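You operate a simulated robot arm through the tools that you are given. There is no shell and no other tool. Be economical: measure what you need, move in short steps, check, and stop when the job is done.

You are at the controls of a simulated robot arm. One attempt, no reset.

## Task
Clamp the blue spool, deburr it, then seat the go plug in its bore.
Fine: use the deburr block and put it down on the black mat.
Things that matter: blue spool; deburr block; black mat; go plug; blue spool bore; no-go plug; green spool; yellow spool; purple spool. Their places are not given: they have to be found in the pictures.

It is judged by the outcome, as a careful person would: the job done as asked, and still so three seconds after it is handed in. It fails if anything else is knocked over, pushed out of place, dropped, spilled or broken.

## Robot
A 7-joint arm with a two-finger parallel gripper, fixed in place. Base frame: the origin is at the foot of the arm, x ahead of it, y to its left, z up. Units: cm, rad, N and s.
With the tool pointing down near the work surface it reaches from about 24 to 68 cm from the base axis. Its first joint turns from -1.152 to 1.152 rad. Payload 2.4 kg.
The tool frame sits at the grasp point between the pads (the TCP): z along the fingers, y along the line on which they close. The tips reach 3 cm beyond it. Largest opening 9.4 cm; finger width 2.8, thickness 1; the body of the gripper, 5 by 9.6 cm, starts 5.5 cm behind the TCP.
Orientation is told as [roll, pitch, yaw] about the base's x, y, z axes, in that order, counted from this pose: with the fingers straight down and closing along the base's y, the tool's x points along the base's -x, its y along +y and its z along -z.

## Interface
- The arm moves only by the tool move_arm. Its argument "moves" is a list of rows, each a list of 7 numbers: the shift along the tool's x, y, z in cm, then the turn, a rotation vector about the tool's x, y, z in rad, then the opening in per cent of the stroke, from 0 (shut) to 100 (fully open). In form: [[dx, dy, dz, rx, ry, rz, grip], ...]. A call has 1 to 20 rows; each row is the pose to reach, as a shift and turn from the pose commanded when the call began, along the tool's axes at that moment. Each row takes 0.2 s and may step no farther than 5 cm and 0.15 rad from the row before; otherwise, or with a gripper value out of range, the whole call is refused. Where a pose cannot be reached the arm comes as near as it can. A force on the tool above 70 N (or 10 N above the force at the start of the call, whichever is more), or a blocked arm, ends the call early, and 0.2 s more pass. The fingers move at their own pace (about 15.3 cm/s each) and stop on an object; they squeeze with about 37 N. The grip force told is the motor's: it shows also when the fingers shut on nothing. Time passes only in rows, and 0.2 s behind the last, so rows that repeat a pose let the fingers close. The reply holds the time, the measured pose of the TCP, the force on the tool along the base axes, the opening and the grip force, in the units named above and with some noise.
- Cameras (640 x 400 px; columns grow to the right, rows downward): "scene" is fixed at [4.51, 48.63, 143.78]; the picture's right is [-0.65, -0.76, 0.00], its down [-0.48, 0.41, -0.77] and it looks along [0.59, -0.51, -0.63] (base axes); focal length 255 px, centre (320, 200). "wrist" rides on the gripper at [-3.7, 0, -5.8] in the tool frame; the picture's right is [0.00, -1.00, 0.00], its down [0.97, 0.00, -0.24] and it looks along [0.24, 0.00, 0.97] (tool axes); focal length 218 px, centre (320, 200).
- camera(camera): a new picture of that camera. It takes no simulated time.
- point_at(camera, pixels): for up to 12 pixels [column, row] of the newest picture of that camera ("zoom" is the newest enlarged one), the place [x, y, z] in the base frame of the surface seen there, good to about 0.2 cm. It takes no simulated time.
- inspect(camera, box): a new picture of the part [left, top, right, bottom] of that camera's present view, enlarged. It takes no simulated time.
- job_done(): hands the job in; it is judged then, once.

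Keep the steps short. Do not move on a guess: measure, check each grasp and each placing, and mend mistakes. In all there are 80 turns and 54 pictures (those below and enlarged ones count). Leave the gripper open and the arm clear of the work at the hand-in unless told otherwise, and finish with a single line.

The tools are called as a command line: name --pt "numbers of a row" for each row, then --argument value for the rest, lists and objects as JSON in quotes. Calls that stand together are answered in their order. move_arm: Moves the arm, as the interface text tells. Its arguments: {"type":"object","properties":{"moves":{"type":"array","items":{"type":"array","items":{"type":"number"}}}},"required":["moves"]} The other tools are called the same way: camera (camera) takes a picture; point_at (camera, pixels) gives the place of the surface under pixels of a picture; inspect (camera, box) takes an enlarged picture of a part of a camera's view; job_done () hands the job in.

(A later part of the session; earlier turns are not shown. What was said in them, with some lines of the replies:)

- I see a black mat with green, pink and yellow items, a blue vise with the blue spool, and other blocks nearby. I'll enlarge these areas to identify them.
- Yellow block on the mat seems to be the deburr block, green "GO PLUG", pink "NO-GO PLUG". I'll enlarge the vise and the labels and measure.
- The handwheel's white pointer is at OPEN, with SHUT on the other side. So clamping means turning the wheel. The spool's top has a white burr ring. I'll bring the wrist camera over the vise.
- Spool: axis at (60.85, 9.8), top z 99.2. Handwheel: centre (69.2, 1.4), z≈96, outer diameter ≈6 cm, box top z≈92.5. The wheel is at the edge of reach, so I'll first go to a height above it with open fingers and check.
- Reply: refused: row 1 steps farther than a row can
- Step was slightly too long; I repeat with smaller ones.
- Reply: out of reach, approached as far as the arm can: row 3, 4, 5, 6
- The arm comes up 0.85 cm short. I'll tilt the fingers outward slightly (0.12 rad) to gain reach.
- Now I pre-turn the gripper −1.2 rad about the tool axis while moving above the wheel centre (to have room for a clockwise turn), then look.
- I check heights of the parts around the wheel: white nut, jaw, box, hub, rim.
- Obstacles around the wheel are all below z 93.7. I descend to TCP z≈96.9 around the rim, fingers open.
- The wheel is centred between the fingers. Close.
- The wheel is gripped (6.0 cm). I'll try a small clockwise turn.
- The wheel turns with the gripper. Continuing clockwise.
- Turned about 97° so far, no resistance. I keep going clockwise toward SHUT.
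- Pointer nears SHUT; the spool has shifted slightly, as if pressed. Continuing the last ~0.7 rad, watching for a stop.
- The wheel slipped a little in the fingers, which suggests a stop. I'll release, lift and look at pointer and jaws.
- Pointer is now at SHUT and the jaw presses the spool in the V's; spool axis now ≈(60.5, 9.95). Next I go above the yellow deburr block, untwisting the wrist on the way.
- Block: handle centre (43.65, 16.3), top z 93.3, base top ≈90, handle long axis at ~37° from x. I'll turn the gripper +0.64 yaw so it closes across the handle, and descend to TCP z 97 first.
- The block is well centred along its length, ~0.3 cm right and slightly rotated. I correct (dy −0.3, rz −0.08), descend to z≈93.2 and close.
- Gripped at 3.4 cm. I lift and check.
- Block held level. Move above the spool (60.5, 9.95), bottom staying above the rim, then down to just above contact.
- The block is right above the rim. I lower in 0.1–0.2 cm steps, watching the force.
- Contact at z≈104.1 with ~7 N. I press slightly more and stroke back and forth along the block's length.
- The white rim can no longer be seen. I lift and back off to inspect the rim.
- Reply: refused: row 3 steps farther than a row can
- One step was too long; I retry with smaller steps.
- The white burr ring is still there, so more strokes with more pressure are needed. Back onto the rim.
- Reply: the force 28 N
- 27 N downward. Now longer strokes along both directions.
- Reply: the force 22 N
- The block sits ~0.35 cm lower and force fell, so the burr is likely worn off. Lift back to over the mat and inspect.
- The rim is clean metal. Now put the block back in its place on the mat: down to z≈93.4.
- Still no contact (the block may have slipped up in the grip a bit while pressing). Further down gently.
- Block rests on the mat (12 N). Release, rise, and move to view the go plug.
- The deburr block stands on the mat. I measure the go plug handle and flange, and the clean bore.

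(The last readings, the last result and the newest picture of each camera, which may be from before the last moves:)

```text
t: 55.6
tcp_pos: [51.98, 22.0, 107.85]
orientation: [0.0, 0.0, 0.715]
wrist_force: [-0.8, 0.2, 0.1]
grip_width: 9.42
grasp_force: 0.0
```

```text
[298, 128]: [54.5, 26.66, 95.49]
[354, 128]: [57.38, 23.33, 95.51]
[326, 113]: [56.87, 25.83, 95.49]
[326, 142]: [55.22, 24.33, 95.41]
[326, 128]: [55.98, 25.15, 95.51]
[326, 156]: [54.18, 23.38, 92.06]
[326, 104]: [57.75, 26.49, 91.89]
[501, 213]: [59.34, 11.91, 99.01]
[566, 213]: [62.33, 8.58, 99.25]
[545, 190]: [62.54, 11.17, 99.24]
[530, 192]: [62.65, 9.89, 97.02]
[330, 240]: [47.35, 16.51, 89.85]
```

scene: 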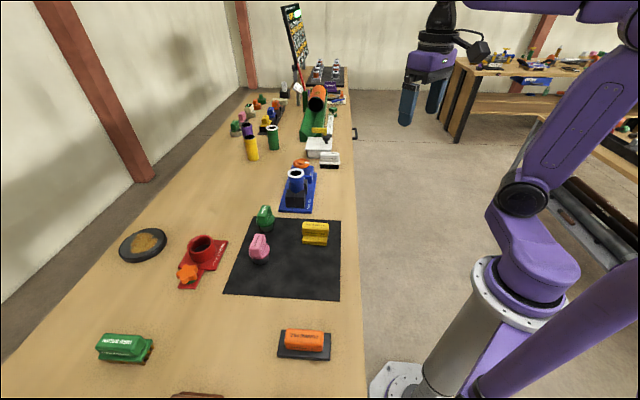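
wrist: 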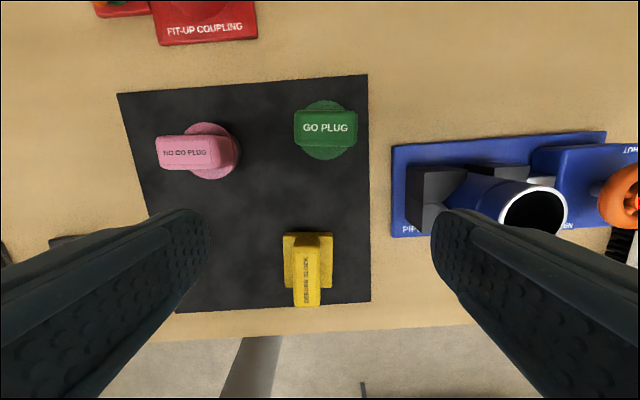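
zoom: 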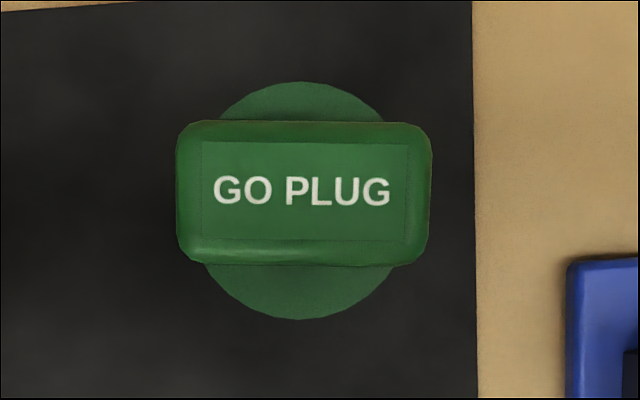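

Go plug: axis (55.96, 25.0), handle top 95.5, flange top ≈92, handle long axis at −49°. I turn the gripper to yaw −0.857 above it.

move_arm --pt "-0.5 0 0 0 0 0.143 100" --pt "-1 0 0 0 0 0.286 100" --pt "-1.5 -0.1 0 0 0 0.429 100" --pt "-2 -0.1 0 0 0 0.572 100" --pt "-2.5 -0.2 0 0 0 0.715 100" --pt "-3 -0.2 0 0 0 0.858 100" --pt "-3.5 -0.3 0 0 0 1.001 100" --pt "-4 -0.3 0 0 0 1.144 90" --pt "-4.5 -0.3 2 0 0 1.287 80" --pt "-5 -0.3 4 0 0 1.43 75" --pt "-5 -0.3 6.8 0 0 1.572 70" --pt "-5 -0.3 6.8 0 0 1.572 70"

camera --camera "wrist"

```text
t: 58.2
tcp_pos: [55.97, 24.97, 100.98]
orientation: [0.0, 0.0, -0.86]
wrist_force: [-0.3, -0.1, 0.1]
grip_width: 6.57
grasp_force: 0.0
```

```text
16 pictures are left
```

wrist: 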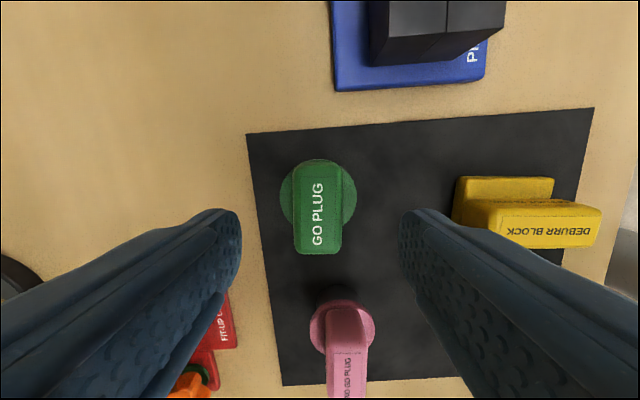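

Well centred (column ~318). Descend to z 95.2 and close.

move_arm --pt "0 0.1 2.5 0 0 0 70" --pt "0 0.1 5 0 0 0 70" --pt "0 0.1 5.75 0 0 0 70" --pt "0 0.1 5.75 0 0 0 50" --pt "0 0.1 5.75 0 0 0 30" --pt "0 0.1 5.75 0 0 0 15" --pt "0 0.1 5.75 0 0 0 15"

```text
t: 59.8
tcp_pos: [55.94, 25.07, 95.33]
orientation: [0.001, 0.0, -0.855]
wrist_force: [-0.6, 0.1, -0.2]
grip_width: 3.21
grasp_force: 36.9
```

Gripped (3.2 cm). Lift straight up and take an enlarged scene picture of plug and bore.

move_arm --pt "0 0 -2 0 0 0 15" --pt "0 0 -6 0 0 0 15" --pt "0 0 -10 0 0 0 15" --pt "0 0 -14 0 0 0 15" --pt "0 0 -14 0 0 0 15"

camera --camera "wrist"

inspect --camera "scene" --box '[240, 140, 340, 210]'

```text
t: 61.0
tcp_pos: [56.0, 25.18, 109.3]
orientation: [0.0, 0.001, -0.855]
wrist_force: [1.0, 0.2, -2.7]
grip_width: 3.17
grasp_force: 37.2
```

```text
15 pictures are left
```

wrist: 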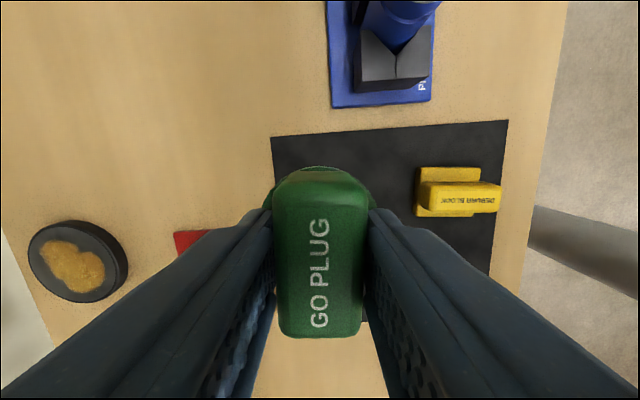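

```text
5.71 times, centred on (290, 175) of scene
```

zoom: 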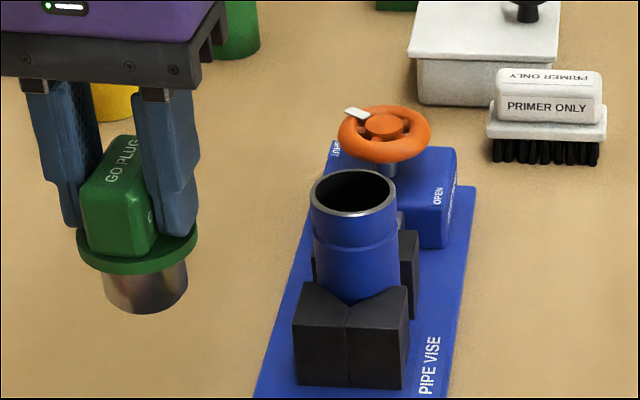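

I measure rim points and the plug's lower edge in the zoom.

point_at --camera "zoom" --pixels '[[313, 196], [394, 193], [352, 171], [352, 215], [325, 178], [383, 178], [325, 210], [383, 208], [103, 290], [187, 285], [146, 310], [146, 262]]'

```text
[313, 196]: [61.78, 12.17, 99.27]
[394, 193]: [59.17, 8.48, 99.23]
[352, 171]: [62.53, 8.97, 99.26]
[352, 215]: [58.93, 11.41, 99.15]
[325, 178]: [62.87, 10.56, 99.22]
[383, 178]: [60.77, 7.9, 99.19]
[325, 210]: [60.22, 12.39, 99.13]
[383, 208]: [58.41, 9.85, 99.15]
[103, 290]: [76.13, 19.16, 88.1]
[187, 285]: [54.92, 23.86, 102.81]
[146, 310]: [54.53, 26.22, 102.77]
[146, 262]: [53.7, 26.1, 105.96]
```

Bore centre ≈(60.6, 10.2), rim z 99.2. The plug bottom now is at ≈102.3. I move over the bore and lower to just above the rim.

move_arm --pt "-4 -1.7 0 0 0 0 15" --pt "-8 -3.5 0 0 0 0 15" --pt "-12 -5.3 0 0 0 0 15" --pt "-14.2 -6.25 0 0 0 0 15" --pt "-14.2 -6.25 1 0 0 0 15" --pt "-14.2 -6.25 2.2 0 0 0 15" --pt "-14.2 -6.25 2.2 0 0 0 15" --pt "-14.2 -6.25 2.2 0 0 0 15"

inspect --camera "scene" --box '[270, 145, 330, 195]'

```text
t: 62.8
tcp_pos: [60.66, 10.27, 107.08]
orientation: [-0.001, 0.0, -0.857]
wrist_force: [-0.2, -0.8, -1.2]
grip_width: 3.19
grasp_force: 36.2
```

```text
8.00 times, centred on (300, 170) of scene
```

zoom: 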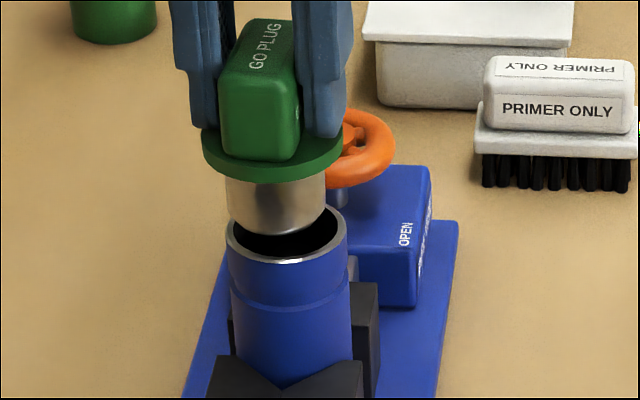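

In the picture the plug is ~10 zoom px (≈0.4 cm) left of the bore axis. I measure both in the same picture.

point_at --camera "zoom" --pixels '[[229, 238], [345, 240], [287, 261], [229, 200], [322, 200], [276, 225], [204, 155], [341, 155], [272, 183], [255, 257], [320, 257], [250, 220]]'

```text
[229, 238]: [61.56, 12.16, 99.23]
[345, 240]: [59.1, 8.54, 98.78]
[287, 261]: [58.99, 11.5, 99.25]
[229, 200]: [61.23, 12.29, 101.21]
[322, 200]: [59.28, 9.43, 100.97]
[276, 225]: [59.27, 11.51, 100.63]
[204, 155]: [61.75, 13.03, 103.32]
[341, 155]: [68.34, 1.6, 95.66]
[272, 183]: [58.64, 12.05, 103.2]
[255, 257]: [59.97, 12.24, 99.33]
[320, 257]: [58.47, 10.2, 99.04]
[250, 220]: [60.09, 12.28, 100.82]
```

The plug needs to shift by about (−0.06, −0.37) cm in base. Apply and re-check.

move_arm --pt "-0.25 -0.29 0 0 0 0 15" --pt "-0.25 -0.29 0.3 0 0 0 15" --pt "-0.25 -0.29 0.3 0 0 0 15"

inspect --camera "scene" --box '[270, 145, 330, 195]'

```text
t: 63.6
tcp_pos: [60.51, 9.93, 106.78]
orientation: [0.0, 0.0, -0.856]
wrist_force: [-0.1, 1.1, -1.5]
grip_width: 3.16
grasp_force: 36.9
```

```text
8.00 times, centred on (300, 170) of scene
```

zoom: 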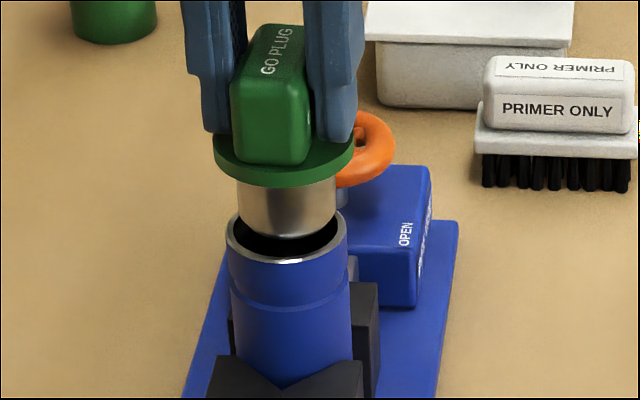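

Laterally centred now, and the depth looks consistent. I lower carefully in small steps.

move_arm --pt "0 0 0.3 0 0 0 15" --pt "0 0 0.6 0 0 0 15" --pt "0 0 0.9 0 0 0 15" --pt "0 0 1.1 0 0 0 15" --pt "0 0 1.3 0 0 0 15" --pt "0 0 1.3 0 0 0 15"

inspect --camera "scene" --box '[270, 145, 330, 195]'

```text
t: 65.0
tcp_pos: [60.63, 9.83, 105.49]
orientation: [0.0, 0.0, -0.856]
wrist_force: [-0.2, -0.7, -1.8]
grip_width: 3.2
grasp_force: 36.9
```

```text
8.00 times, centred on (300, 170) of scene
```

zoom: 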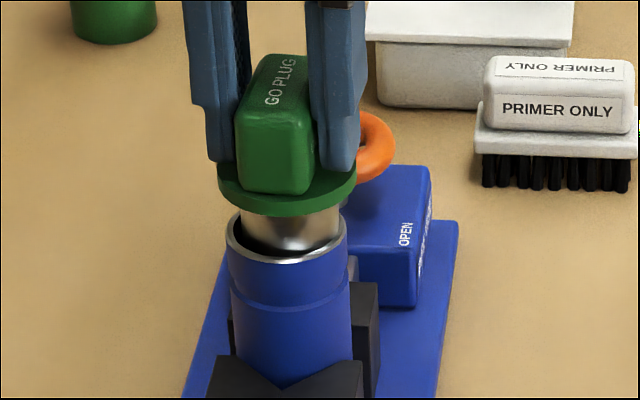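

No contact force; the plug enters. A tiny shift toward the camera/left and continue down.

move_arm --pt "0.1 0.06 0 0 0 0 15" --pt "0.1 0.06 0.3 0 0 0 15" --pt "0.1 0.06 0.6 0 0 0 15" --pt "0.1 0.06 0.9 0 0 0 15" --pt "0.1 0.06 0.9 0 0 0 15"

inspect --camera "scene" --box '[270, 145, 330, 195]'

```text
t: 66.2
tcp_pos: [60.44, 9.95, 104.59]
orientation: [0.0, 0.001, -0.856]
wrist_force: [-0.5, -0.5, -1.1]
grip_width: 3.22
grasp_force: 37.1
```

```text
8.00 times, centred on (300, 170) of scene
```

zoom: 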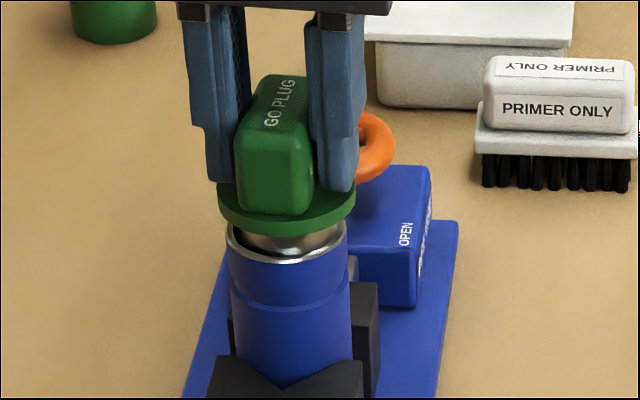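

It goes in freely. Continue down until the flange meets the rim (~1.1–1.4 cm more).

move_arm --pt "0 0 0.3 0 0 0 15" --pt "0 0 0.6 0 0 0 15" --pt "0 0 0.8 0 0 0 15" --pt "0 0 1.0 0 0 0 15" --pt "0 0 1.0 0 0 0 15"

inspect --camera "scene" --box '[270, 145, 330, 195]'

```text
t: 67.4
tcp_pos: [60.47, 10.01, 103.61]
orientation: [0.0, 0.0, -0.854]
wrist_force: [0.9, 0.8, -1.5]
grip_width: 3.2
grasp_force: 36.8
```

```text
8.00 times, centred on (300, 170) of scene
```

zoom: 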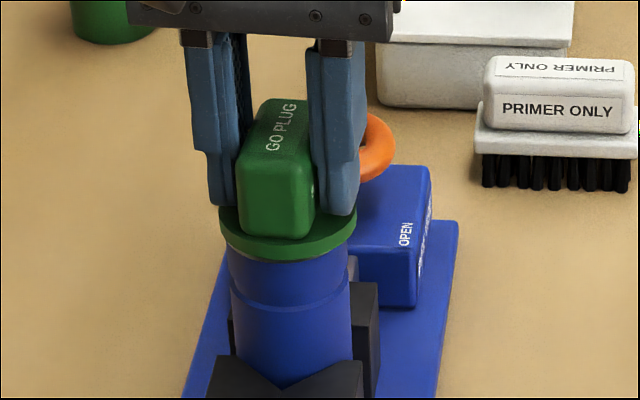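

Almost seated; lowering a bit more until I feel contact.

move_arm --pt "0 0 0.15 0 0 0 15" --pt "0 0 0.3 0 0 0 15" --pt "0 0 0.3 0 0 0 15"

```text
t: 68.2
tcp_pos: [60.53, 10.04, 103.2]
orientation: [-0.001, -0.001, -0.856]
wrist_force: [0.7, -0.6, -1.4]
grip_width: 3.2
grasp_force: 37.1
```

move_arm --pt "0 0 0.1 0 0 0 15" --pt "0 0 0.2 0 0 0 15" --pt "0 0 0.2 0 0 0 15"

```text
t: 69.0
tcp_pos: [60.63, 10.08, 103.19]
orientation: [0.005, -0.001, -0.855]
wrist_force: [-1.3, -0.4, 13.5]
grip_width: 3.19
grasp_force: 37.2
```

Flange contact at 13.5 N. Release and rise straight up, then check.

move_arm --pt "0 0 -0.05 0 0 0 40" --pt "0 0 -0.05 0 0 0 75" --pt "0 0 -0.05 0 0 0 75" --pt "0 0 -3 0 0 0 75" --pt "0 0 -7 0 0 0 75" --pt "0 0 -11 0 0 0 100" --pt "4 0 -14 0 0 0 100" --pt "8 -2 -14 0 0 0 100" --pt "11 -5 -14 0 0 0 100" --pt "11 -8 -14 0 0 0 100" --pt "11 -8 -14 0 0 0 100"

camera --camera "scene"

inspect --camera "scene" --box '[240, 140, 350, 260]'

```text
t: 71.4
tcp_pos: [47.3, 12.86, 116.99]
orientation: [0.0, 0.0, -0.856]
wrist_force: [-0.1, 0.1, 1.2]
grip_width: 9.39
grasp_force: 0.1
```

```text
8 pictures are left
```

scene: 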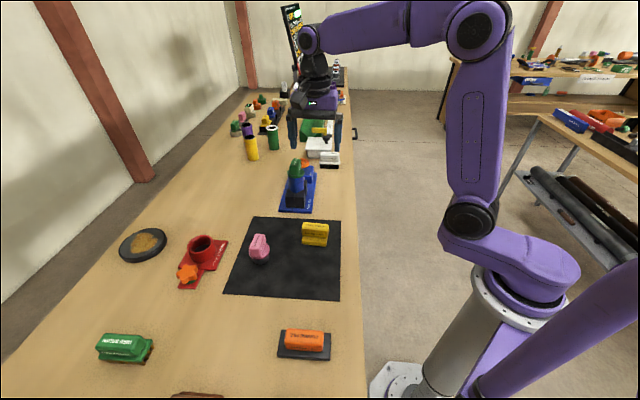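

```text
3.33 times, centred on (295, 200) of scene
```

zoom: 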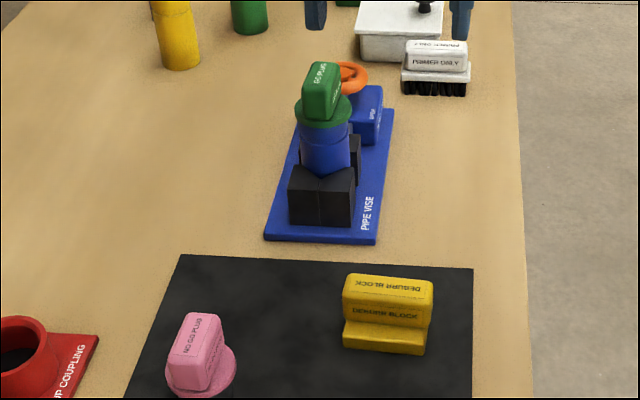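

Everything is in place; one close check of the seated plug and of the wheel from the wrist.

inspect --camera "scene" --box '[275, 150, 325, 200]'

camera --camera "wrist"

```text
8.00 times, centred on (300, 175) of scene
```

zoom: 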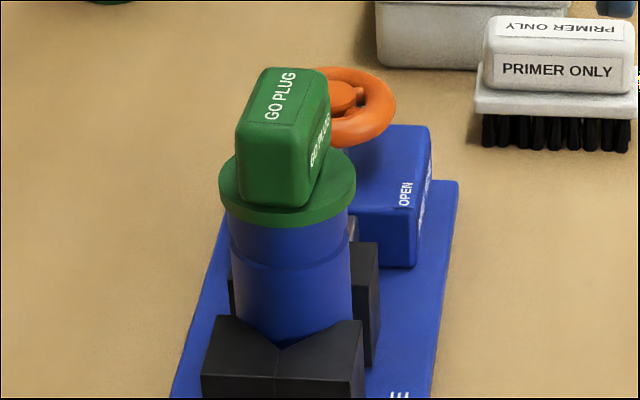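

```text
5 pictures are left
```

wrist: 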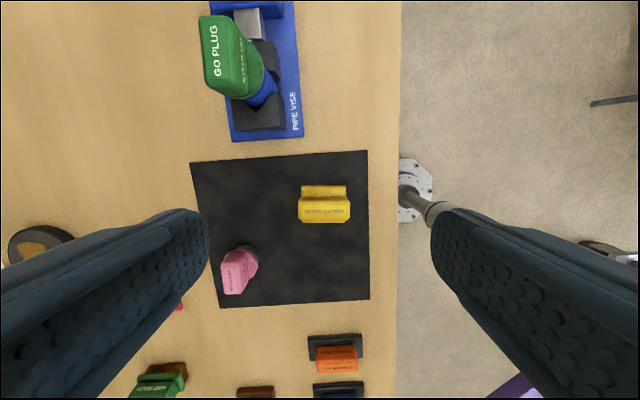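

The plug's flange sits flush on the rim, the spool is clamped and upright, the block is on the mat, the gripper is open and the arm is clear. Handing in.

job_done

```text
The job is handed in.
```

The blue spool is clamped and deburred, the go plug is seated in its bore, and the deburr block is back on the black mat.
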